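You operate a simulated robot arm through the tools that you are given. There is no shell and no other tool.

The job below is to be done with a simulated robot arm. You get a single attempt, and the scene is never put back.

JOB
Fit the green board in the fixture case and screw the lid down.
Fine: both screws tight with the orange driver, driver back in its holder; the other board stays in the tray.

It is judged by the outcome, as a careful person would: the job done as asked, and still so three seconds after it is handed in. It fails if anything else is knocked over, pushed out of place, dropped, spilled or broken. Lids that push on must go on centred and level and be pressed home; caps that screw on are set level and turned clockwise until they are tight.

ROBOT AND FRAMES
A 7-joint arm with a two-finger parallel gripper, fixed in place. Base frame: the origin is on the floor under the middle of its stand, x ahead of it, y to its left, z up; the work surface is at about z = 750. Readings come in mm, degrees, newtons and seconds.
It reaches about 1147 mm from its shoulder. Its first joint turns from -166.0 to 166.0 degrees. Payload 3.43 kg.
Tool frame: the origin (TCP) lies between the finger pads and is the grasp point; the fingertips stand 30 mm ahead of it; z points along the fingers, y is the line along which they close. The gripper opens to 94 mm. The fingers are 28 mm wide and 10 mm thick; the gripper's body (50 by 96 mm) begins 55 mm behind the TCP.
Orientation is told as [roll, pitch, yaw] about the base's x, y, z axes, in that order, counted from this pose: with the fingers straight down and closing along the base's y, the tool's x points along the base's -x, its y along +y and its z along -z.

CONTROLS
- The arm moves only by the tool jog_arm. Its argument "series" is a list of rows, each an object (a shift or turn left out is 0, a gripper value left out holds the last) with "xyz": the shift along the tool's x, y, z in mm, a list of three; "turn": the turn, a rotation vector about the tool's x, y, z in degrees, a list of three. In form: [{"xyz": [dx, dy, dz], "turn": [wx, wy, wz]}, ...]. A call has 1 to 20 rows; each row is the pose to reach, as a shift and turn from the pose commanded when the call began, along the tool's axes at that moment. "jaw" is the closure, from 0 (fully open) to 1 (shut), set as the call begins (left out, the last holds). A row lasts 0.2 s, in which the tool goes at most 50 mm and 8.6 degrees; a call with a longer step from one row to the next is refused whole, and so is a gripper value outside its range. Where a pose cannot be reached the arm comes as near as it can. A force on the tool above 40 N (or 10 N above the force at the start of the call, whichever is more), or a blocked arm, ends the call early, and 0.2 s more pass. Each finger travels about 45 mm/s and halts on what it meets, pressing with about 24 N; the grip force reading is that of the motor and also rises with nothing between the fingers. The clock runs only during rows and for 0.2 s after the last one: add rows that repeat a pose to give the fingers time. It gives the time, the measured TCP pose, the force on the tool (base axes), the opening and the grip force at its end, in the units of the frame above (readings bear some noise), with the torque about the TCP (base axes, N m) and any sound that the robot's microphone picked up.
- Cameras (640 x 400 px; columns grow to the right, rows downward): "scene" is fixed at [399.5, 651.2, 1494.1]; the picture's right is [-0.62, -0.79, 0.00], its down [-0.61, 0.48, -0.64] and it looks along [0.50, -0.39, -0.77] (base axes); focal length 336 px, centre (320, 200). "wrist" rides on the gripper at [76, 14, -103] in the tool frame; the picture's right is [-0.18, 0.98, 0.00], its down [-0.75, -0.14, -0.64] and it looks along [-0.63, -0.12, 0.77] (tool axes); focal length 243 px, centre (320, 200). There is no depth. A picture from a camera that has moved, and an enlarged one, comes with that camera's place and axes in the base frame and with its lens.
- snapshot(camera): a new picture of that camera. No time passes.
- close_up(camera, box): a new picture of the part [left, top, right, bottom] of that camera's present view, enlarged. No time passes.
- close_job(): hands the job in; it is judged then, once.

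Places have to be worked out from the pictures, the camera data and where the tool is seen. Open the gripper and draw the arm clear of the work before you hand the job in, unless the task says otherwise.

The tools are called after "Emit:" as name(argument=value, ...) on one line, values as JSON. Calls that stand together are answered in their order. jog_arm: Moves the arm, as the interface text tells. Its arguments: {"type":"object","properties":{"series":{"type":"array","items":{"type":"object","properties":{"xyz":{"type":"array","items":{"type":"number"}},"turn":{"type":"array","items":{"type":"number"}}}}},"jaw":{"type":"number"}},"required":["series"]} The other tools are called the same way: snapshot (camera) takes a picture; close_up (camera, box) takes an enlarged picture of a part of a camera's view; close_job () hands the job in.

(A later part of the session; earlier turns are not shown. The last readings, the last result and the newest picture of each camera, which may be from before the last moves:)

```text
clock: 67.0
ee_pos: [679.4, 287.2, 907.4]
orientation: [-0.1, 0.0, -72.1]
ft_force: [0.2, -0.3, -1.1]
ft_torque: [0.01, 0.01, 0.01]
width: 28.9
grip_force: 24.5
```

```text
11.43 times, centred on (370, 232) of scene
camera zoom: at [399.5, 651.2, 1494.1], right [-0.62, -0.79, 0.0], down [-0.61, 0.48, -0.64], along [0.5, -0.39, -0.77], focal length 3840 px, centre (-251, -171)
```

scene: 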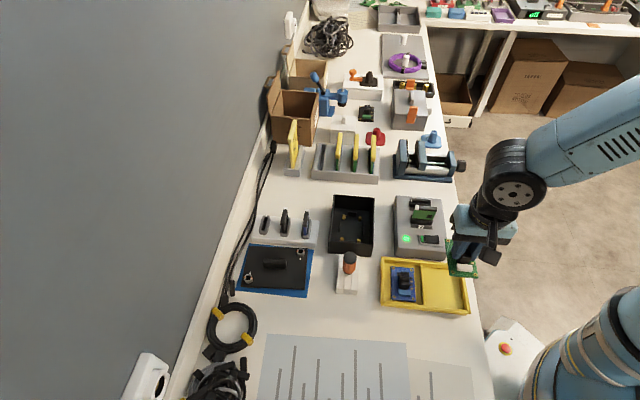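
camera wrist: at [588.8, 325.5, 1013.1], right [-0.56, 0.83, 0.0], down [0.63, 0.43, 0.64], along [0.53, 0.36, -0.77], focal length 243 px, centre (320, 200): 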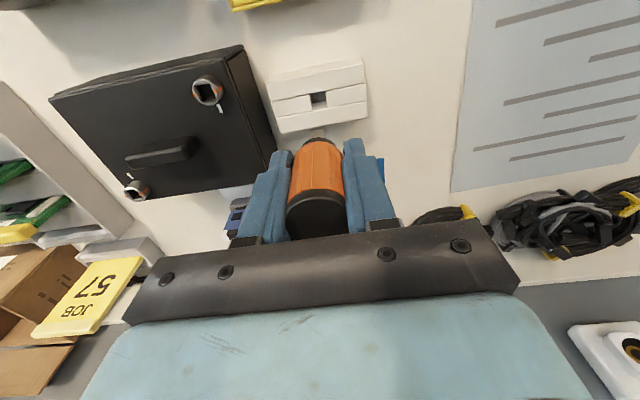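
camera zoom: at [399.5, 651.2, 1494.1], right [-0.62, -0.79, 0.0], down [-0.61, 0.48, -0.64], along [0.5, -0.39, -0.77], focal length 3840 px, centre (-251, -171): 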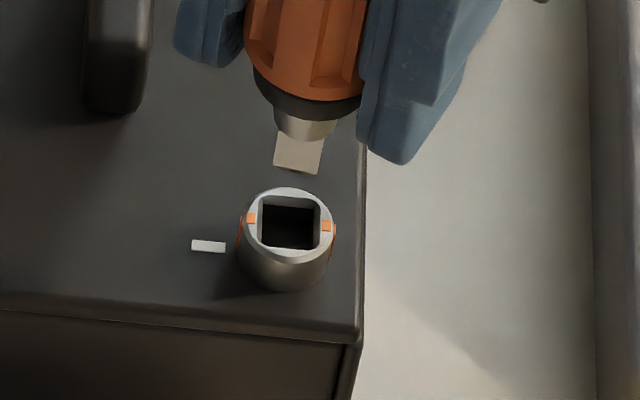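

The front fastener is done: its orange marks line up with the white mark and the head sits about 1 mm lower. The driver slipped about 17.6° and slid up a few millimetres in the grip, which I'll allow for. I'm moving to the rear fastener at yaw ≈27.4° so the bit squares up with that socket.

Emit:
jog_arm(series=[{"xyz": [-5.2, 9.5, 0], "turn": [0, 0, -7.65]}, {"xyz": [-10.4, 18.9, 0], "turn": [0, 0, -15.3]}, {"xyz": [-15.6, 28.4, 0], "turn": [0, 0, -22.96]}, {"xyz": [-20.8, 37.8, 0], "turn": [0, 0, -30.6]}, {"xyz": [-26, 47.3, 0], "turn": [0, 0, -38.3]}, {"xyz": [-31.2, 56.7, 0], "turn": [0, 0, -45.9]}, {"xyz": [-36.3, 66.2, 0], "turn": [0, 0, -53.6]}, {"xyz": [-41.5, 75.6, 0], "turn": [0, 0, -61.2]}, {"xyz": [-46.7, 85.1, 0], "turn": [0, 0, -68.9]}, {"xyz": [-51.9, 94.5, 0], "turn": [0, 0, -76.5]}, {"xyz": [-57.1, 104, 0], "turn": [0, 0, -84.2]}, {"xyz": [-62.3, 113.4, 0], "turn": [0, 0, -91.8]}, {"xyz": [-67.5, 122.9, 0], "turn": [0, 0, -99.5]}, {"xyz": [-67.5, 122.9, 0], "turn": [0, 0, -99.5]}], jaw=1)

Emit:
close_up(camera="wrist", box=[280, 80, 360, 150])

Emit:
close_up(camera="scene", box=[320, 180, 390, 250])

```text
clock: 70.0
ee_pos: [818.4, 261.8, 908.1]
orientation: [0.1, -0.1, 27.5]
ft_force: [0.3, 0.1, 0.2]
ft_torque: [-0.01, 0.02, 0.0]
width: 28.7
grip_force: 24.3
```

```text
5.71 times, centred on (320, 115) of wrist
camera zoom: at [744.9, 238.5, 1008.8], right [-0.29, 0.96, 0.0], down [0.73, 0.22, 0.64], along [0.61, 0.19, -0.77], focal length 1386 px, centre (320, 686)
```

zoom: 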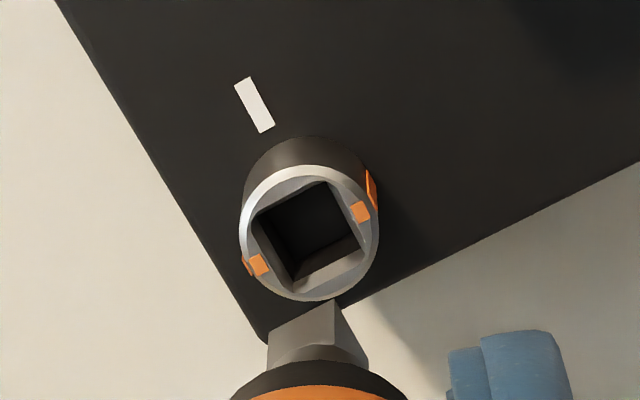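

```text
5.71 times, centred on (355, 215) of scene
camera zoom: at [399.5, 651.2, 1494.1], right [-0.62, -0.79, 0.0], down [-0.61, 0.48, -0.64], along [0.5, -0.39, -0.77], focal length 1920 px, centre (120, 114)
```

zoom: 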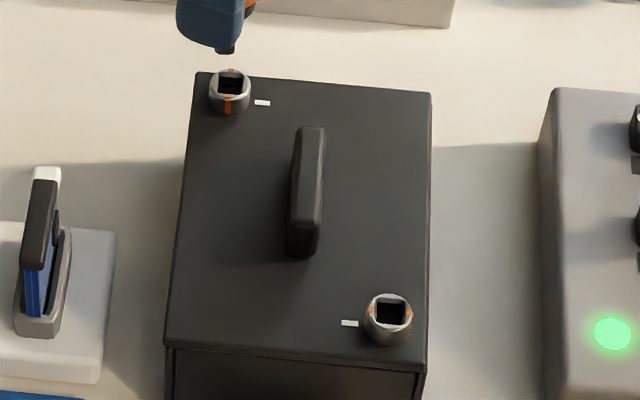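

Emit:
close_up(camera="wrist", box=[298, 100, 342, 140])

Emit:
close_up(camera="wrist", box=[298, 122, 342, 152])

```text
10.00 times, centred on (320, 120) of wrist
camera zoom: at [744.9, 238.5, 1008.8], right [-0.29, 0.96, 0.0], down [0.73, 0.22, 0.64], along [0.61, 0.19, -0.77], focal length 2426 px, centre (320, 1000)
```

zoom: 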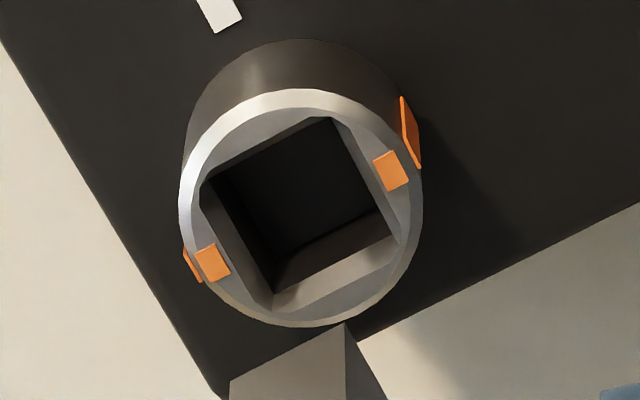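

```text
13.33 times, centred on (320, 137) of wrist
camera zoom: at [744.9, 238.5, 1008.8], right [-0.29, 0.96, 0.0], down [0.73, 0.22, 0.64], along [0.61, 0.19, -0.77], focal length 3235 px, centre (320, 1040)
```

zoom: 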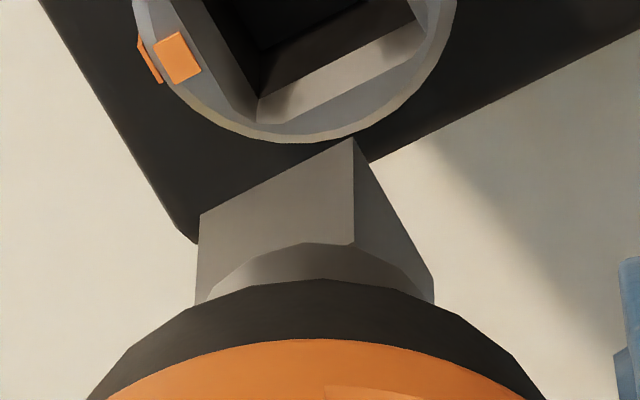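

The bit faces are parallel to the socket sides. The bit centre needs to move about +4 mm in tool x and −0.4 mm in y. I'll apply that and lower to a small gap to re-measure.

Emit:
jog_arm(series=[{"xyz": [2, -0.2, 0]}, {"xyz": [4, -0.4, 4]}, {"xyz": [4, -0.4, 9]}, {"xyz": [4, -0.4, 14]}, {"xyz": [4, -0.4, 14]}], jaw=1)

Emit:
close_up(camera="wrist", box=[294, 105, 346, 150])

Emit:
close_up(camera="scene", box=[325, 170, 365, 215])

```text
clock: 71.2
ee_pos: [813.1, 259.6, 893.2]
orientation: [0.0, -0.1, 27.4]
ft_force: [0.7, 1.0, -0.8]
ft_torque: [0.02, 0.0, 0.01]
width: 29.0
grip_force: 23.9
```

```text
8.89 times, centred on (320, 128) of wrist
camera zoom: at [741.6, 235.6, 994.5], right [-0.29, 0.96, 0.0], down [0.73, 0.22, 0.64], along [0.61, 0.19, -0.77], focal length 2157 px, centre (320, 844)
```

zoom: 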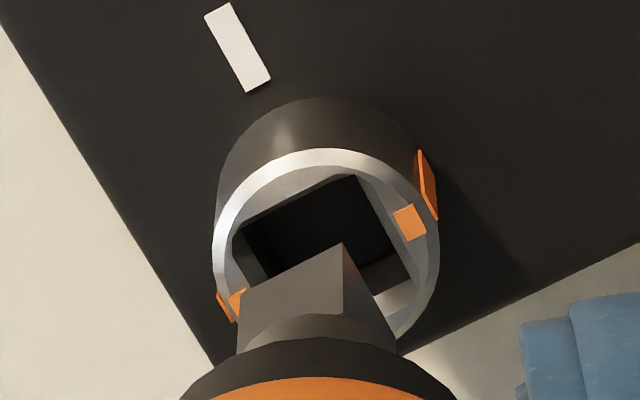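

```text
8.89 times, centred on (345, 192) of scene
camera zoom: at [399.5, 651.2, 1494.1], right [-0.62, -0.79, 0.0], down [-0.61, 0.48, -0.64], along [0.5, -0.39, -0.77], focal length 2986 px, centre (98, 267)
```

zoom: 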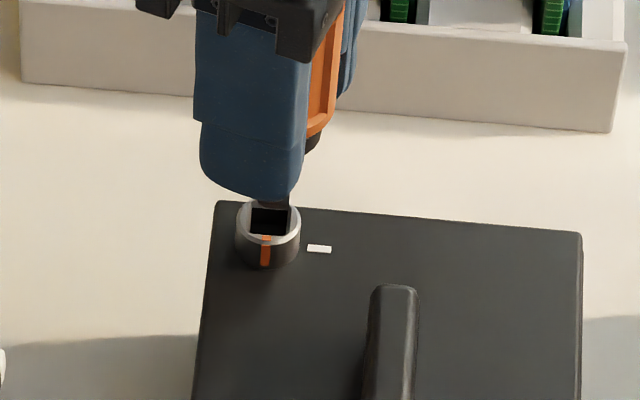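

Emit:
jog_arm(series=[{"xyz": [0, 0.5, 2]}, {"xyz": [0, 0.5, 4]}, {"xyz": [0, 0.5, 6]}, {"xyz": [0, 0.5, 6]}], jaw=1)

Emit:
close_up(camera="wrist", box=[294, 105, 346, 150])

Emit:
close_up(camera="scene", box=[325, 180, 360, 210])

```text
clock: 72.2
ee_pos: [812.8, 259.4, 886.7]
orientation: [0.0, 0.1, 27.3]
ft_force: [-1.1, -0.1, -0.6]
ft_torque: [0.0, 0.01, 0.01]
width: 28.4
grip_force: 23.9
```

```text
8.89 times, centred on (320, 128) of wrist
camera zoom: at [741.4, 235.5, 987.8], right [-0.29, 0.96, 0.0], down [0.73, 0.22, 0.64], along [0.61, 0.19, -0.77], focal length 2157 px, centre (320, 844)
```

zoom: 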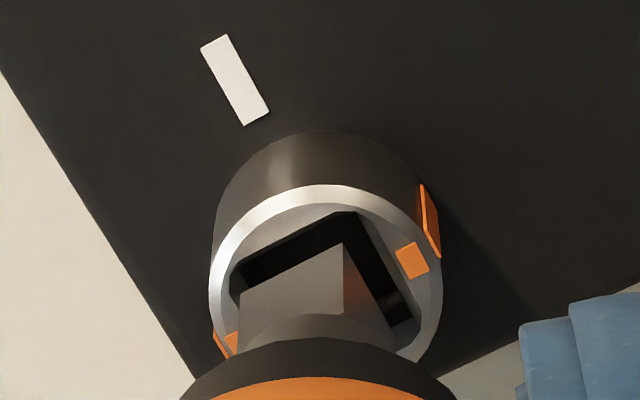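

```text
13.33 times, centred on (342, 195) of scene
camera zoom: at [399.5, 651.2, 1494.1], right [-0.62, -0.79, 0.0], down [-0.61, 0.48, -0.64], along [0.5, -0.39, -0.77], focal length 4480 px, centre (20, 267)
```

zoom: 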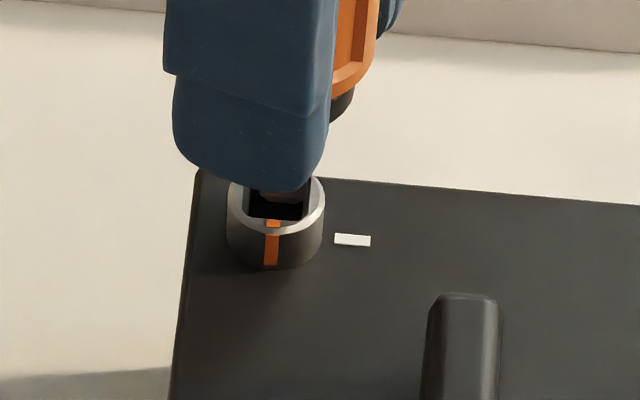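

The bit and ring centres agree within about 0.3 mm. I'm lowering into the socket.

Emit:
jog_arm(series=[{"xyz": [-0.2, 0.2, 1.5]}, {"xyz": [-0.2, 0.2, 3]}, {"xyz": [-0.2, 0.2, 4.5]}, {"xyz": [-0.2, 0.2, 6]}, {"xyz": [-0.2, 0.2, 6]}], jaw=1)

Emit:
close_up(camera="wrist", box=[294, 105, 346, 150])

```text
clock: 73.4
ee_pos: [813.2, 258.5, 881.7]
orientation: [0.1, 0.0, 27.3]
ft_force: [0.0, -0.1, -1.0]
ft_torque: [0.04, -0.04, 0.0]
width: 28.8
grip_force: 24.1
```

```text
8.89 times, centred on (320, 128) of wrist
camera zoom: at [741.0, 236.0, 982.2], right [-0.29, 0.96, 0.0], down [0.73, 0.22, 0.64], along [0.61, 0.19, -0.77], focal length 2157 px, centre (320, 844)
```

zoom: 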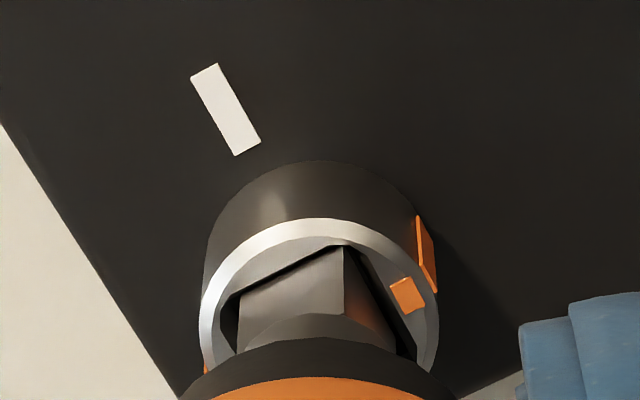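

No contact yet. I'll continue down to the socket floor in small steps.

Emit:
jog_arm(series=[{"xyz": [0, 0, 1]}, {"xyz": [0, 0, 2]}, {"xyz": [0, 0, 3]}, {"xyz": [0, 0, 3]}], jaw=1)

Emit:
close_up(camera="wrist", box=[294, 105, 346, 150])

```text
clock: 74.4
ee_pos: [813.9, 259.4, 877.6]
orientation: [0.0, 0.0, 27.4]
ft_force: [5.6, 3.7, 0.4]
ft_torque: [0.19, -0.28, 0.0]
width: 28.7
grip_force: 23.6
```

```text
8.89 times, centred on (320, 128) of wrist
camera zoom: at [741.0, 236.3, 979.0], right [-0.29, 0.96, 0.0], down [0.73, 0.22, 0.64], along [0.61, 0.19, -0.77], focal length 2157 px, centre (320, 844)
```

zoom: 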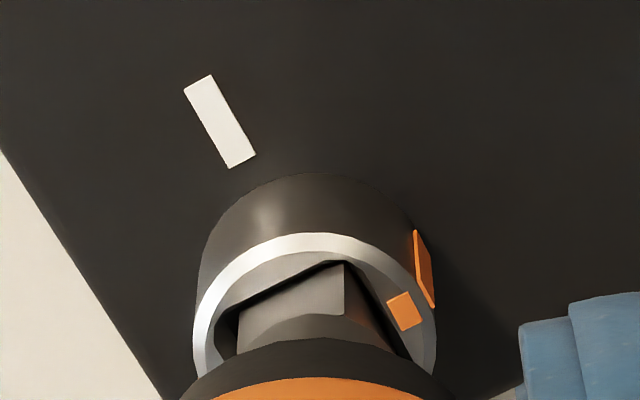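

The bit is in and lightly touching the +x wall (about 6.7 N sideways). I'll shift −0.5 mm in tool x and lower until it bottoms.

Emit:
jog_arm(series=[{"xyz": [-0.5, 0, 0]}, {"xyz": [-0.5, 0, 1]}, {"xyz": [-0.5, 0, 2]}, {"xyz": [-0.5, 0, 2]}], jaw=1)

```text
clock: 75.4
ee_pos: [812.9, 259.1, 876.1]
orientation: [-0.1, 0.0, 27.3]
ft_force: [3.1, 0.9, 5.1]
ft_torque: [0.0, -0.15, 0.0]
width: 28.6
grip_force: 23.7
```

The bit has bottomed. I'll turn clockwise, shifting the tool so the driver axis stays over the fastener.

Emit:
jog_arm(series=[{"xyz": [-0.09, 0.23, 0.4], "turn": [0, 0, 8]}, {"xyz": [-0.2, 0.45, 0.6], "turn": [0, 0, 16]}, {"xyz": [-0.35, 0.65, 0.6], "turn": [0, 0, 24]}, {"xyz": [-0.52, 0.83, 0.6], "turn": [0, 0, 32]}, {"xyz": [-0.72, 0.98, 0.6], "turn": [0, 0, 40]}, {"xyz": [-0.94, 1.1, 0.6], "turn": [0, 0, 48]}, {"xyz": [-0.94, 1.1, 0.6], "turn": [0, 0, 48]}], jaw=1)

Emit:
close_up(camera="wrist", box=[290, 100, 350, 150])

Emit:
close_up(camera="scene", box=[325, 180, 360, 210])

```text
clock: 77.0
ee_pos: [813.8, 260.5, 875.5]
orientation: [0.0, 0.0, -20.8]
ft_force: [1.3, -7.3, 16.5]
ft_torque: [-0.39, -0.06, 0.0]
width: 28.6
grip_force: 24.3
```

```text
8.00 times, centred on (320, 125) of wrist
camera zoom: at [749.0, 300.0, 977.2], right [0.52, 0.85, 0.0], down [0.66, -0.4, 0.64], along [0.55, -0.33, -0.77], focal length 1941 px, centre (320, 800)
```

zoom: 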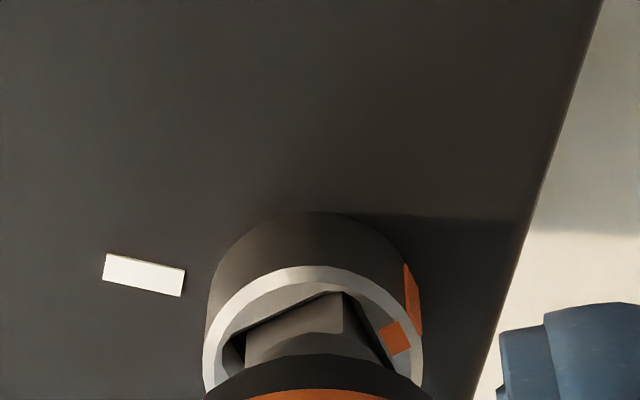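

```text
13.33 times, centred on (342, 195) of scene
camera zoom: at [399.5, 651.2, 1494.1], right [-0.62, -0.79, 0.0], down [-0.61, 0.48, -0.64], along [0.5, -0.39, -0.77], focal length 4480 px, centre (20, 267)
```

zoom: 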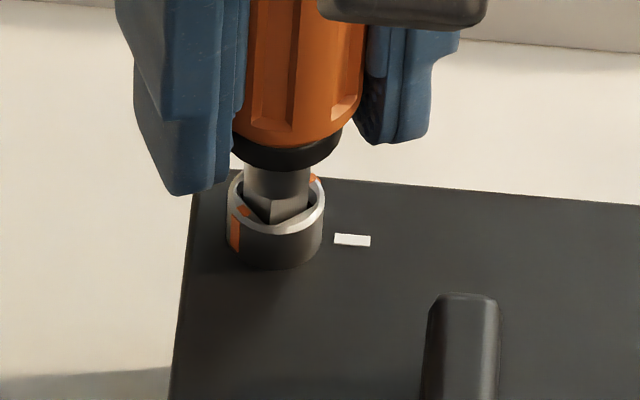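

The fastener is following; its orange mark has swung about 48° toward the white one. I'll continue to 90°, trimming the sideways load.

Emit:
jog_arm(series=[{"xyz": [-0.2, 0.0, 0], "turn": [0, 0, 7]}, {"xyz": [-0.35, 0.1, 0], "turn": [0, 0, 14]}, {"xyz": [-0.5, 0.25, 0], "turn": [0, 0, 21]}, {"xyz": [-0.65, 0.4, 0], "turn": [0, 0, 28]}, {"xyz": [-0.8, 0.5, 0], "turn": [0, 0, 35]}, {"xyz": [-1.0, 0.6, 0], "turn": [0, 0, 42]}, {"xyz": [-1.0, 0.6, 0], "turn": [0, 0, 42]}], jaw=1)

Emit:
close_up(camera="wrist", box=[290, 100, 350, 150])

Emit:
close_up(camera="scene", box=[325, 180, 360, 210])

```text
clock: 78.6
ee_pos: [813.5, 260.1, 876.6]
orientation: [-0.2, 0.0, -62.8]
ft_force: [-7.7, -6.7, 7.3]
ft_torque: [-0.34, 0.42, 0.06]
width: 28.5
grip_force: 24.1
```

```text
8.00 times, centred on (320, 125) of wrist
camera zoom: at [794.2, 334.2, 977.3], right [0.96, 0.29, 0.0], down [0.22, -0.73, 0.64], along [0.18, -0.62, -0.77], focal length 1941 px, centre (320, 800)
```

zoom: 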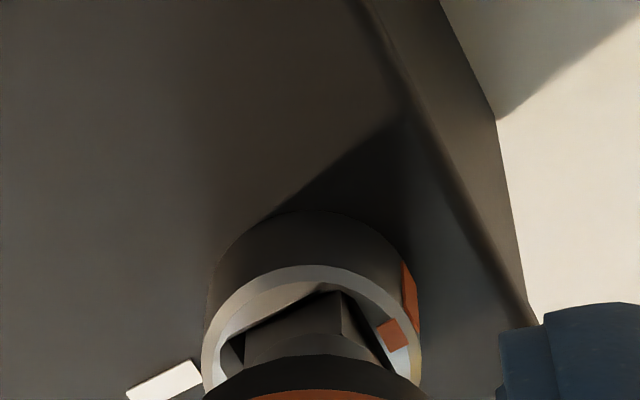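

```text
13.33 times, centred on (342, 195) of scene
camera zoom: at [399.5, 651.2, 1494.1], right [-0.62, -0.79, 0.0], down [-0.61, 0.48, -0.64], along [0.5, -0.39, -0.77], focal length 4480 px, centre (20, 267)
```

zoom: 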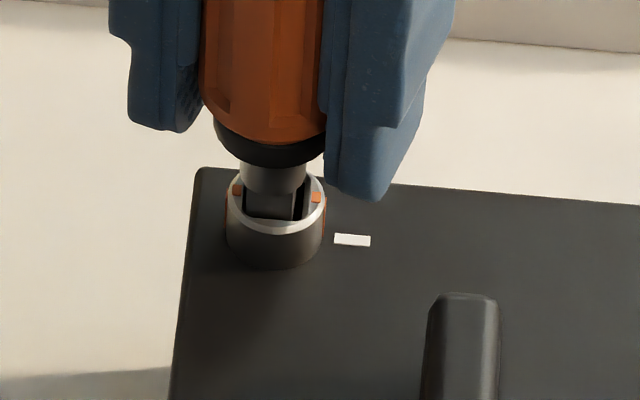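

The marks are near alignment. I'll keep turning to the stop and watch the torque, again easing the side load.

Emit:
jog_arm(series=[{"xyz": [-0.15, -0.4, 0.3], "turn": [0, 0, 5]}, {"xyz": [-0.25, -0.25, 0.3], "turn": [0, 0, 10]}, {"xyz": [-0.34, -0.16, 0.3], "turn": [0, 0, 15]}, {"xyz": [-0.43, 0, 0.3], "turn": [0, 0, 20]}, {"xyz": [-0.52, 0.09, 0.3], "turn": [0, 0, 25]}, {"xyz": [-0.52, 0.09, 0.3], "turn": [0, 0, 25]}], jaw=1)

Emit:
close_up(camera="wrist", box=[290, 100, 350, 150])

Emit:
close_up(camera="scene", box=[325, 180, 360, 210])

```text
clock: 80.0
ee_pos: [815.8, 260.6, 876.4]
orientation: [0.0, 0.0, -87.5]
ft_force: [-12.0, -6.5, 5.7]
ft_torque: [-0.23, 0.56, 0.33]
width: 28.8
grip_force: 23.8
```

```text
8.00 times, centred on (320, 125) of wrist
camera zoom: at [827.7, 336.7, 976.8], right [0.99, -0.14, 0.0], down [-0.11, -0.76, 0.64], along [-0.09, -0.64, -0.77], focal length 1941 px, centre (320, 800)
```

zoom: 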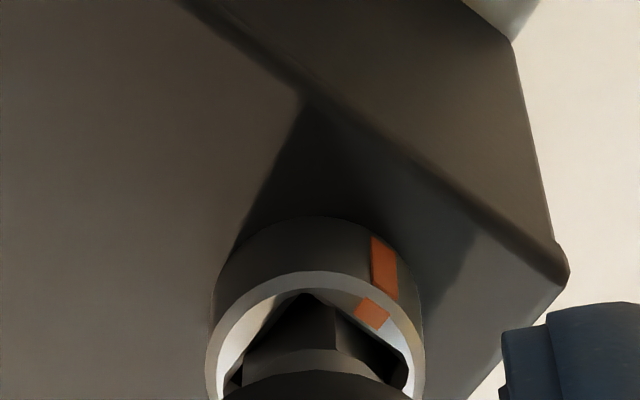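

```text
13.33 times, centred on (342, 195) of scene
camera zoom: at [399.5, 651.2, 1494.1], right [-0.62, -0.79, 0.0], down [-0.61, 0.48, -0.64], along [0.5, -0.39, -0.77], focal length 4480 px, centre (20, 267)
```

zoom: 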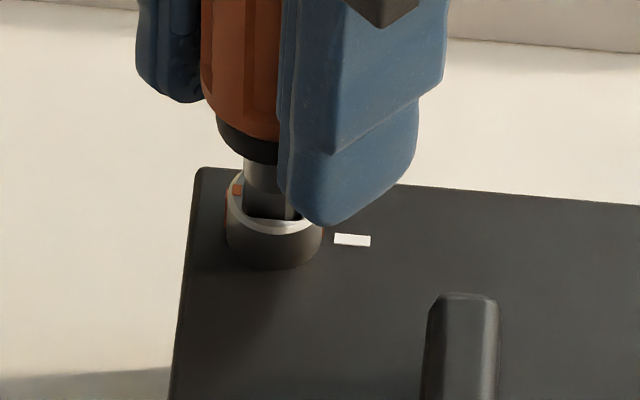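

Torque has reached 0.33 N·m at the stop with the marks aligned, so the rear fastener is tight too. I'll unwind the bit gently, relieve the side load and lift out.

Emit:
jog_arm(series=[{"xyz": [-0.1, -0.3, -0.4], "turn": [0, 0, -2]}, {"xyz": [-0.2, -0.6, -0.7], "turn": [0, 0, -6]}, {"xyz": [-0.23, -0.8, -0.8], "turn": [0, 0, -10]}, {"xyz": [-0.23, -0.9, -0.8], "turn": [0, 0, -14]}, {"xyz": [-0.23, -0.9, -0.8], "turn": [0, 0, -14]}], jaw=1)

Emit:
close_up(camera="wrist", box=[290, 100, 350, 150])

```text
clock: 81.2
ee_pos: [814.3, 261.9, 876.2]
orientation: [0.0, 0.0, -73.6]
ft_force: [-5.3, -4.5, -0.9]
ft_torque: [-0.27, 0.24, -0.03]
width: 28.8
grip_force: 24.2
```

```text
8.00 times, centred on (320, 125) of wrist
camera zoom: at [808.5, 337.4, 977.1], right [0.99, 0.1, 0.0], down [0.08, -0.76, 0.64], along [0.06, -0.64, -0.77], focal length 1941 px, centre (320, 800)
```

zoom: 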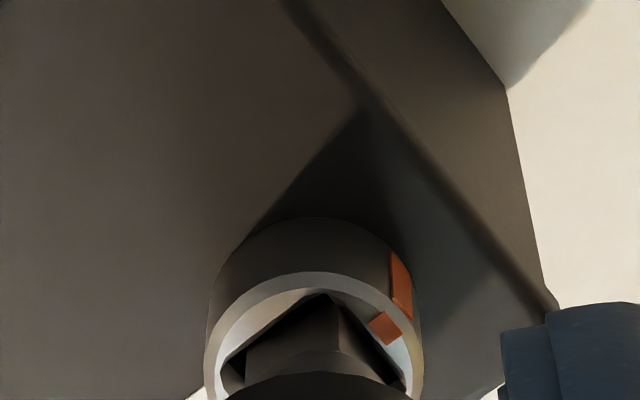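

The torque is gone. I'm taking off the remaining side load and lifting the bit clear.

Emit:
jog_arm(series=[{"xyz": [-0.22, -0.48, 0]}, {"xyz": [-0.22, -0.48, -3]}, {"xyz": [-0.22, -0.48, -8]}, {"xyz": [-0.22, -0.48, -16]}, {"xyz": [-0.22, -0.48, -28]}, {"xyz": [-0.22, -0.48, -40]}, {"xyz": [-0.22, -0.48, -40]}], jaw=1)

Emit:
close_up(camera="wrist", box=[285, 90, 355, 150])

Emit:
close_up(camera="scene", box=[320, 180, 390, 250])

Emit:
close_up(camera="scene", box=[325, 180, 360, 210])

```text
clock: 82.8
ee_pos: [814.5, 260.7, 916.9]
orientation: [0.0, 0.0, -73.6]
ft_force: [-0.1, -0.2, -0.2]
ft_torque: [0.01, -0.01, 0.02]
width: 28.8
grip_force: 23.9
```

```text
6.67 times, centred on (320, 120) of wrist
camera zoom: at [808.2, 337.1, 1017.7], right [0.99, 0.1, 0.0], down [0.08, -0.76, 0.64], along [0.07, -0.64, -0.77], focal length 1618 px, centre (320, 733)
```

zoom: 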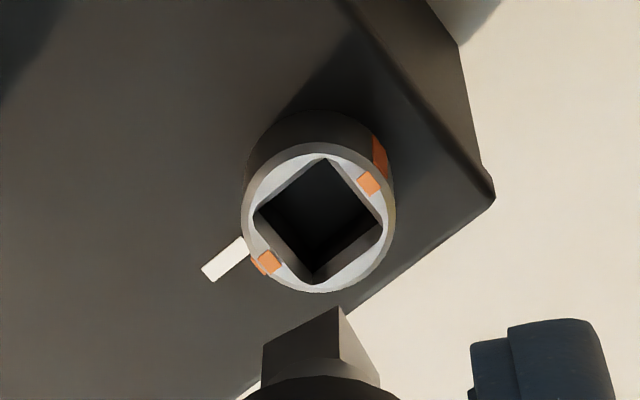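

```text
5.71 times, centred on (355, 215) of scene
camera zoom: at [399.5, 651.2, 1494.1], right [-0.62, -0.79, 0.0], down [-0.61, 0.48, -0.64], along [0.5, -0.39, -0.77], focal length 1920 px, centre (120, 114)
```

zoom: 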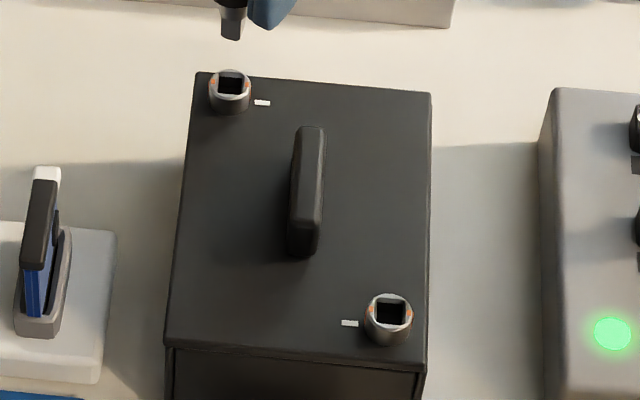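

```text
13.33 times, centred on (342, 195) of scene
camera zoom: at [399.5, 651.2, 1494.1], right [-0.62, -0.79, 0.0], down [-0.61, 0.48, -0.64], along [0.5, -0.39, -0.77], focal length 4480 px, centre (20, 267)
```

zoom: 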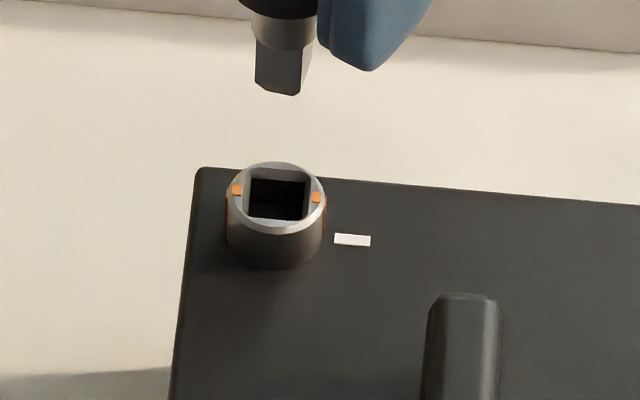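

Both fasteners' orange marks lie at 45°, exactly along their white marks. Now to return the driver, I'll measure how it sits in the grip.

Emit:
close_up(camera="wrist", box=[298, 122, 342, 152])

Emit:
close_up(camera="wrist", box=[270, 120, 370, 245])

Emit:
close_up(camera="scene", box=[325, 140, 375, 190])

```text
13.33 times, centred on (320, 137) of wrist
camera zoom: at [808.2, 337.1, 1017.7], right [0.99, 0.1, 0.0], down [0.08, -0.76, 0.64], along [0.07, -0.64, -0.77], focal length 3235 px, centre (320, 1040)
```

zoom: 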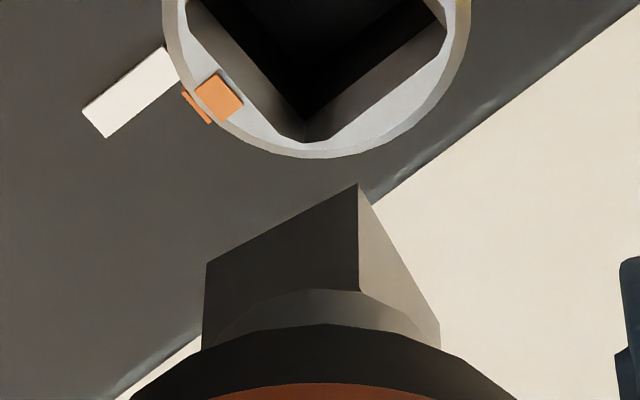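

```text
3.20 times, centred on (320, 182) of wrist
camera zoom: at [808.2, 337.1, 1017.7], right [0.99, 0.1, 0.0], down [0.08, -0.76, 0.64], along [0.07, -0.64, -0.77], focal length 776 px, centre (320, 256)
```

zoom: 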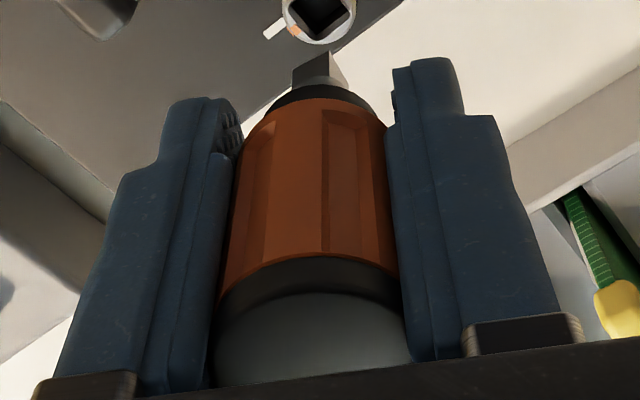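

```text
8.00 times, centred on (350, 165) of scene
camera zoom: at [399.5, 651.2, 1494.1], right [-0.62, -0.79, 0.0], down [-0.61, 0.48, -0.64], along [0.5, -0.39, -0.77], focal length 2688 px, centre (80, 480)
```

zoom: 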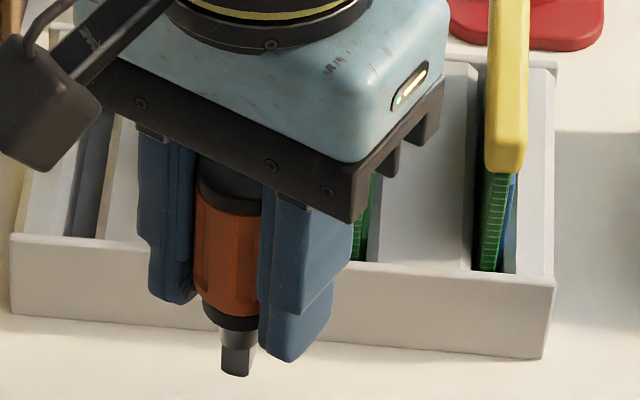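

The driver sits upright in the grip with its bit rotated about 19° from the tool axes. I'll carry it back over the holder at yaw ≈ −64° so the bit lines up with the slot.

Emit:
jog_arm(series=[{"xyz": [25.4, -20.8, 0], "turn": [0, 0, -1.6]}, {"xyz": [50.8, -41.6, 0], "turn": [0, 0, -3.2]}, {"xyz": [76.3, -62.4, 0], "turn": [0, 0, -4.8]}, {"xyz": [101.7, -83.1, 0], "turn": [0, 0, -6.4]}, {"xyz": [127.1, -103.9, 0], "turn": [0, 0, -8]}, {"xyz": [152.5, -124.7, 0], "turn": [0, 0, -9.6]}, {"xyz": [152.5, -124.7, 20], "turn": [0, 0, -9.6]}, {"xyz": [152.5, -124.7, 40], "turn": [0, 0, -9.6]}, {"xyz": [152.5, -124.7, 40], "turn": [0, 0, -9.6]}], jaw=1)

Emit:
snapshot(camera="wrist")

Emit:
close_up(camera="wrist", box=[270, 70, 370, 150])

Emit:
close_up(camera="scene", box=[315, 220, 385, 300])

```text
clock: 84.8
ee_pos: [651.2, 371.7, 874.5]
orientation: [0.0, -0.1, -64.0]
ft_force: [-0.2, -0.3, -0.5]
ft_torque: [0.02, 0.0, -0.04]
width: 28.7
grip_force: 24.2
```

```text
taken
camera wrist: at [631.8, 446.6, 976.5], right [0.96, 0.27, 0.0], down [0.2, -0.74, 0.64], along [0.17, -0.62, -0.77], focal length 243 px, centre (320, 200)
```

wrist: 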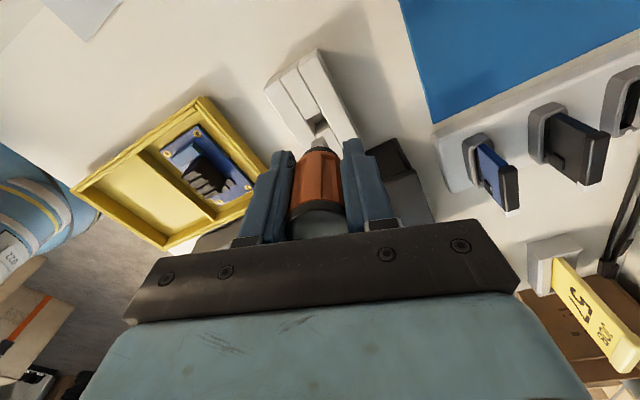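

```text
5.00 times, centred on (320, 110) of wrist
camera zoom: at [631.8, 446.6, 976.5], right [0.96, 0.27, 0.0], down [0.2, -0.74, 0.64], along [0.17, -0.62, -0.77], focal length 1213 px, centre (320, 650)
```

zoom: 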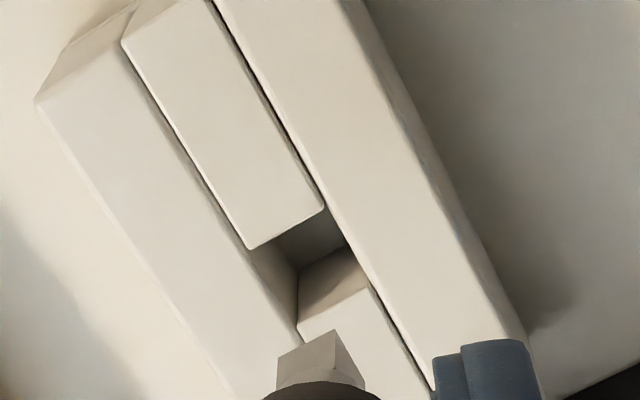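

```text
5.00 times, centred on (350, 260) of scene
camera zoom: at [399.5, 651.2, 1494.1], right [-0.62, -0.79, 0.0], down [-0.61, 0.48, -0.64], along [0.5, -0.39, -0.77], focal length 1680 px, centre (170, -100)
```

zoom: 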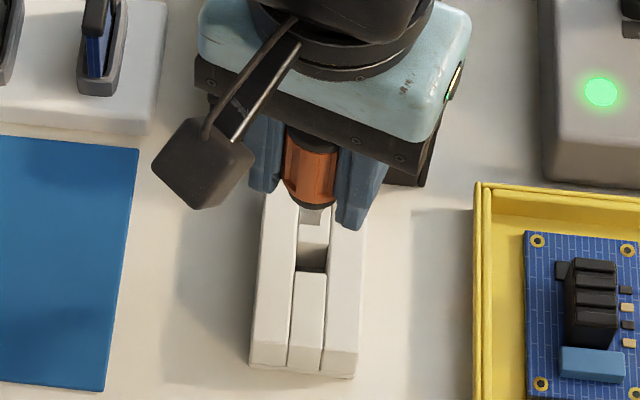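

The slot is visible below the bit, roughly −3 mm in x and −2.6 mm in y from it. I'll take part of that correction, lower to about 12 mm above the holder and re-measure.

Emit:
jog_arm(series=[{"xyz": [-1.5, -1.5, 8]}, {"xyz": [-1.5, -1.5, 18]}, {"xyz": [-1.5, -1.5, 28]}, {"xyz": [-1.5, -1.5, 32]}, {"xyz": [-1.5, -1.5, 32]}], jaw=1)

Emit:
close_up(camera="wrist", box=[280, 90, 360, 150])

Emit:
close_up(camera="scene", box=[325, 240, 370, 290])

```text
clock: 86.0
ee_pos: [652.2, 370.2, 843.0]
orientation: [0.1, 0.0, -64.0]
ft_force: [1.4, 0.0, -0.8]
ft_torque: [0.02, 0.01, 0.01]
width: 28.7
grip_force: 24.6
```

```text
6.67 times, centred on (320, 120) of wrist
camera zoom: at [632.3, 443.8, 944.4], right [0.96, 0.27, 0.0], down [0.2, -0.74, 0.64], along [0.17, -0.62, -0.77], focal length 1618 px, centre (320, 733)
```

zoom: 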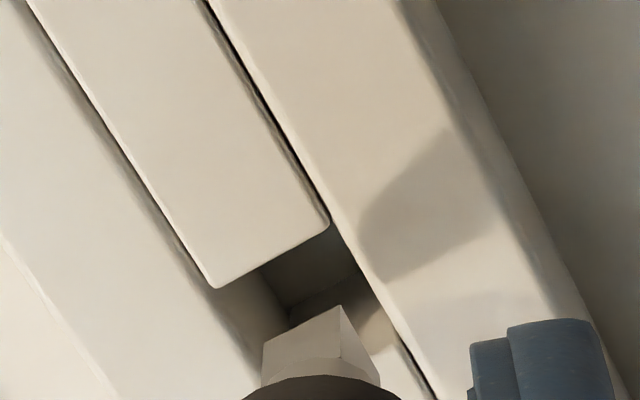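

```text
8.00 times, centred on (348, 265) of scene
camera zoom: at [399.5, 651.2, 1494.1], right [-0.62, -0.79, 0.0], down [-0.61, 0.48, -0.64], along [0.5, -0.39, -0.77], focal length 2688 px, centre (100, -320)
```

zoom: 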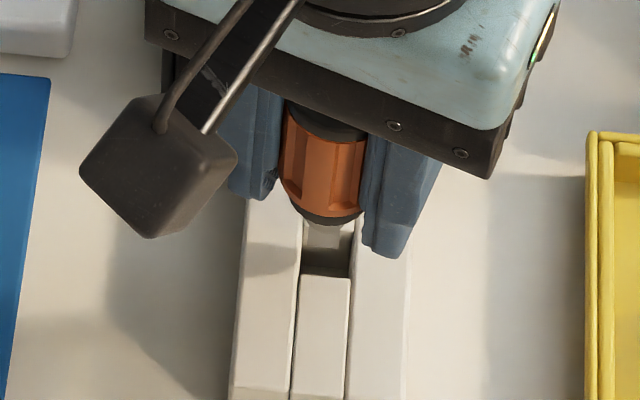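

The slot measures about 15×16 mm, and the bit needs another (−0.6, −1.4) mm. I'll apply that and lower the bit into the slot.

Emit:
jog_arm(series=[{"xyz": [-0.6, -1.4, 0]}, {"xyz": [-0.6, -1.4, 6]}, {"xyz": [-0.6, -1.4, 12]}, {"xyz": [-0.6, -1.4, 18]}, {"xyz": [-0.6, -1.4, 18]}], jaw=1)

Emit:
close_up(camera="wrist", box=[280, 90, 360, 150])

Emit:
close_up(camera="scene", box=[325, 240, 370, 290])

```text
clock: 87.2
ee_pos: [649.0, 368.5, 824.8]
orientation: [0.1, -0.1, -64.1]
ft_force: [0.2, 0.3, -0.7]
ft_torque: [-0.02, 0.02, 0.01]
width: 28.7
grip_force: 23.9
```

```text
6.67 times, centred on (320, 120) of wrist
camera zoom: at [630.2, 442.1, 926.5], right [0.96, 0.27, 0.0], down [0.2, -0.74, 0.64], along [0.17, -0.62, -0.77], focal length 1618 px, centre (320, 733)
```

zoom: 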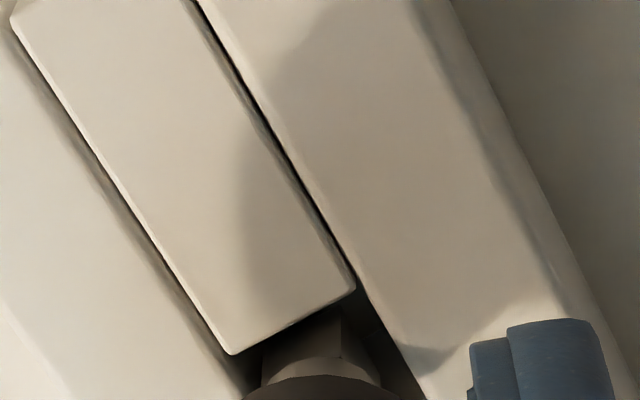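

```text
8.00 times, centred on (348, 265) of scene
camera zoom: at [399.5, 651.2, 1494.1], right [-0.62, -0.79, 0.0], down [-0.61, 0.48, -0.64], along [0.5, -0.39, -0.77], focal length 2688 px, centre (100, -320)
```

zoom: 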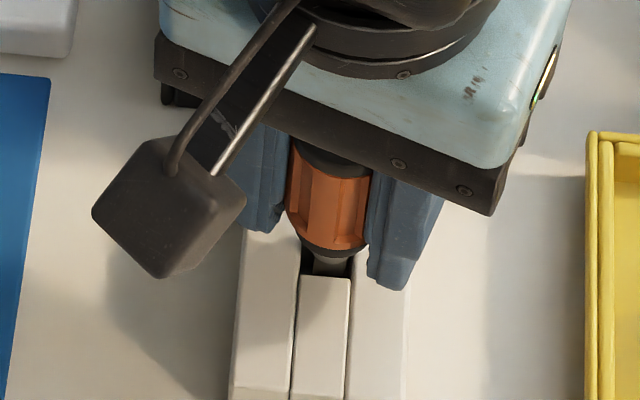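

The bit is inside the slot with no contact. I'll continue down slowly to where it was seated.

Emit:
jog_arm(series=[{"xyz": [0, 0, 3]}, {"xyz": [0, 0, 6]}, {"xyz": [0, 0, 9]}, {"xyz": [0, 0, 11]}, {"xyz": [0, 0, 11]}], jaw=1)

Emit:
close_up(camera="wrist", box=[270, 100, 370, 170])

Emit:
close_up(camera="scene", box=[325, 240, 370, 290])

```text
clock: 88.4
ee_pos: [650.7, 368.0, 815.9]
orientation: [-0.1, -0.1, -64.1]
ft_force: [0.3, 0.0, -0.6]
ft_torque: [-0.03, -0.03, 0.01]
width: 28.5
grip_force: 23.9
```

```text
5.71 times, centred on (320, 135) of wrist
camera zoom: at [631.3, 441.9, 916.6], right [0.96, 0.27, 0.0], down [0.2, -0.74, 0.64], along [0.17, -0.62, -0.77], focal length 1386 px, centre (320, 571)
```

zoom: 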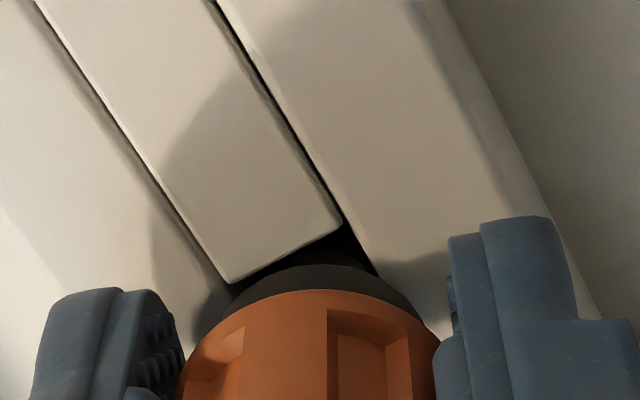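

```text
8.00 times, centred on (348, 265) of scene
camera zoom: at [399.5, 651.2, 1494.1], right [-0.62, -0.79, 0.0], down [-0.61, 0.48, -0.64], along [0.5, -0.39, -0.77], focal length 2688 px, centre (100, -320)
```

zoom: 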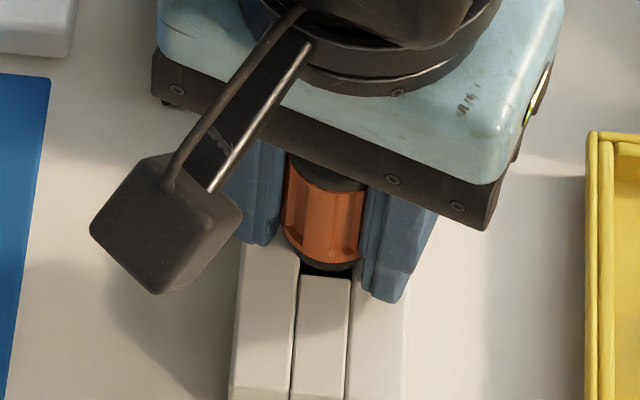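

Emit:
jog_arm(series=[{"xyz": [0, 0, 1]}, {"xyz": [0, 0, 2]}, {"xyz": [0, 0, 3]}, {"xyz": [0, 0, 3]}], jaw=1)

Emit:
close_up(camera="scene", box=[325, 240, 370, 290])

```text
clock: 89.4
ee_pos: [651.5, 368.5, 811.9]
orientation: [0.0, 0.0, -64.0]
ft_force: [-0.1, -0.8, -0.5]
ft_torque: [-0.02, 0.03, 0.01]
width: 28.6
grip_force: 23.6
```

```text
8.00 times, centred on (348, 265) of scene
camera zoom: at [399.5, 651.2, 1494.1], right [-0.62, -0.79, 0.0], down [-0.61, 0.48, -0.64], along [0.5, -0.39, -0.77], focal length 2688 px, centre (100, -320)
```

zoom: 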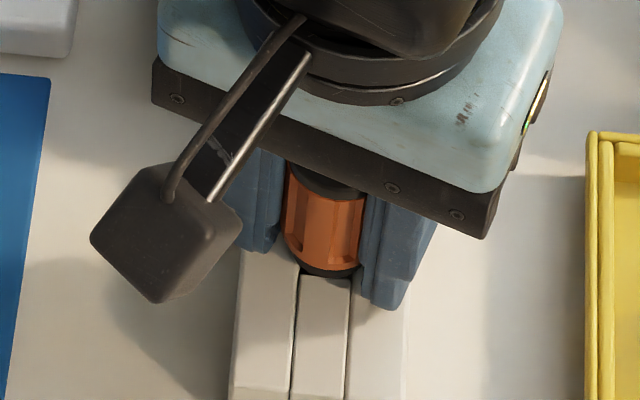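

Still free. I'll lower another couple of millimetres.

Emit:
jog_arm(series=[{"xyz": [0, 0, 1]}, {"xyz": [0, 0, 2]}, {"xyz": [0, 0, 2]}], jaw=1)

Emit:
close_up(camera="wrist", box=[270, 100, 370, 170])

Emit:
close_up(camera="scene", box=[335, 250, 365, 285])

```text
clock: 90.2
ee_pos: [650.4, 367.8, 810.7]
orientation: [0.2, -0.1, -64.0]
ft_force: [0.2, -1.8, 18.3]
ft_torque: [-0.09, 0.03, 0.05]
width: 28.7
grip_force: 24.0
```

```text
5.71 times, centred on (320, 135) of wrist
camera zoom: at [630.6, 442.2, 912.4], right [0.96, 0.27, 0.0], down [0.2, -0.74, 0.64], along [0.17, -0.62, -0.77], focal length 1386 px, centre (320, 571)
```

zoom: 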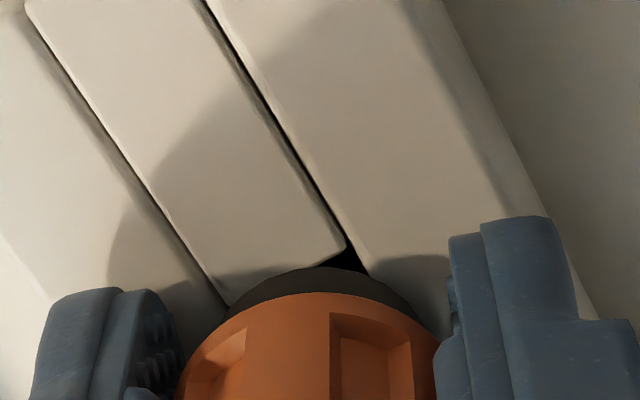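

```text
11.43 times, centred on (350, 268) of scene
camera zoom: at [399.5, 651.2, 1494.1], right [-0.62, -0.79, 0.0], down [-0.61, 0.48, -0.64], along [0.5, -0.39, -0.77], focal length 3840 px, centre (-23, -571)
```

zoom: 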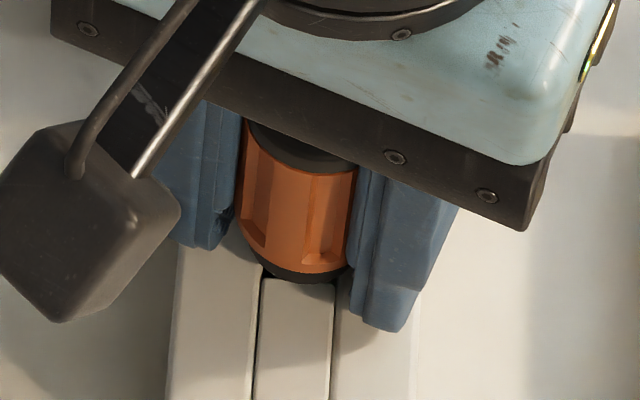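

Seated: 18 N with balanced torque at TCP z≈811, which matches the earlier seat height less the slide in the grip. I'll ease off and open the fingers.

Emit:
jog_arm(series=[{"xyz": [0, 0, -1]}, {"xyz": [0, 0, -1]}, {"xyz": [0, 0, -1]}, {"xyz": [0, 0, -1]}], jaw=0.45)

Emit:
close_up(camera="wrist", box=[250, 100, 390, 200])

Emit:
close_up(camera="scene", box=[335, 250, 365, 285])

```text
clock: 91.2
ee_pos: [649.7, 369.3, 810.7]
orientation: [0.0, 0.1, -64.0]
ft_force: [0.7, 0.7, 0.1]
ft_torque: [-0.05, 0.0, 0.02]
width: 51.6
grip_force: 0.3
```

```text
4.00 times, centred on (320, 150) of wrist
camera zoom: at [631.0, 442.0, 912.3], right [0.96, 0.27, 0.0], down [0.2, -0.74, 0.64], along [0.17, -0.62, -0.77], focal length 970 px, centre (320, 400)
```

zoom: 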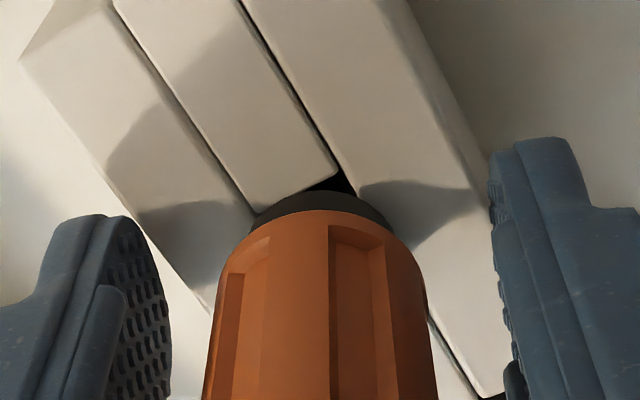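

```text
11.43 times, centred on (350, 268) of scene
camera zoom: at [399.5, 651.2, 1494.1], right [-0.62, -0.79, 0.0], down [-0.61, 0.48, -0.64], along [0.5, -0.39, -0.77], focal length 3840 px, centre (-23, -571)
```

zoom: 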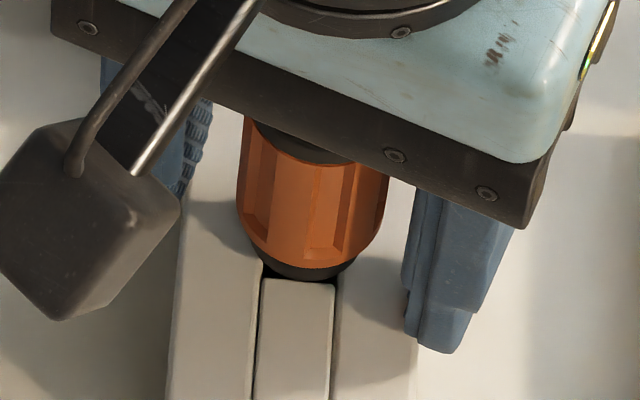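

The driver stands upright on its own in the holder. I'm raising the open gripper straight up, clear of it.

Emit:
jog_arm(series=[{"xyz": [0, 0, -8]}, {"xyz": [0, 0, -20]}, {"xyz": [0, 0, -40]}, {"xyz": [0, 0, -70]}, {"xyz": [0, 0, -110]}, {"xyz": [0, 0, -150]}, {"xyz": [0, 0, -190]}, {"xyz": [0, 0, -190]}], jaw=0.45)

Emit:
snapshot(camera="scene")

Emit:
close_up(camera="scene", box=[328, 244, 368, 300])

Emit:
snapshot(camera="wrist")

```text
clock: 93.0
ee_pos: [650.6, 367.9, 1002.7]
orientation: [0.1, -0.1, -64.0]
ft_force: [0.1, -0.1, 0.8]
ft_torque: [0.03, 0.03, 0.02]
width: 51.4
grip_force: 0.1
```

```text
taken
```

scene: 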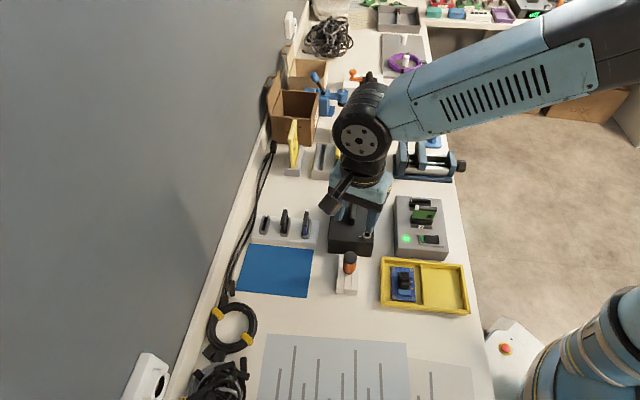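

```text
7.14 times, centred on (348, 272) of scene
camera zoom: at [399.5, 651.2, 1494.1], right [-0.62, -0.79, 0.0], down [-0.61, 0.48, -0.64], along [0.5, -0.39, -0.77], focal length 2400 px, centre (120, -314)
```

zoom: 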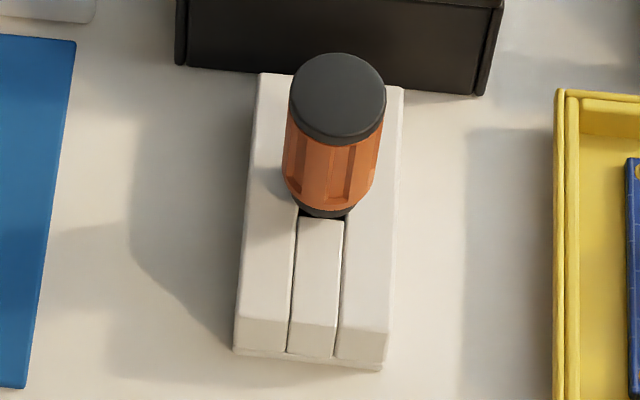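

```text
taken
camera wrist: at [632.0, 442.0, 1104.7], right [0.96, 0.27, 0.0], down [0.2, -0.74, 0.64], along [0.17, -0.62, -0.77], focal length 243 px, centre (320, 200)
```

wrist: 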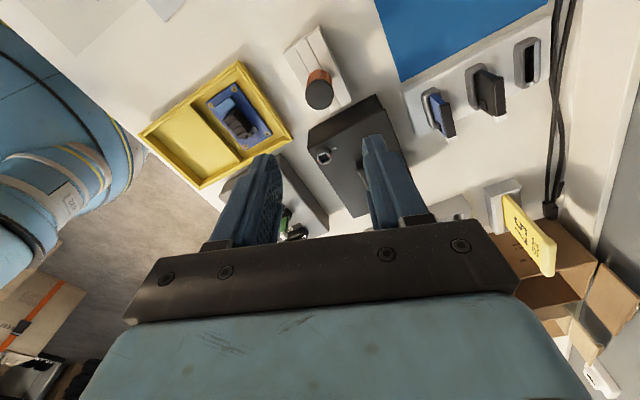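

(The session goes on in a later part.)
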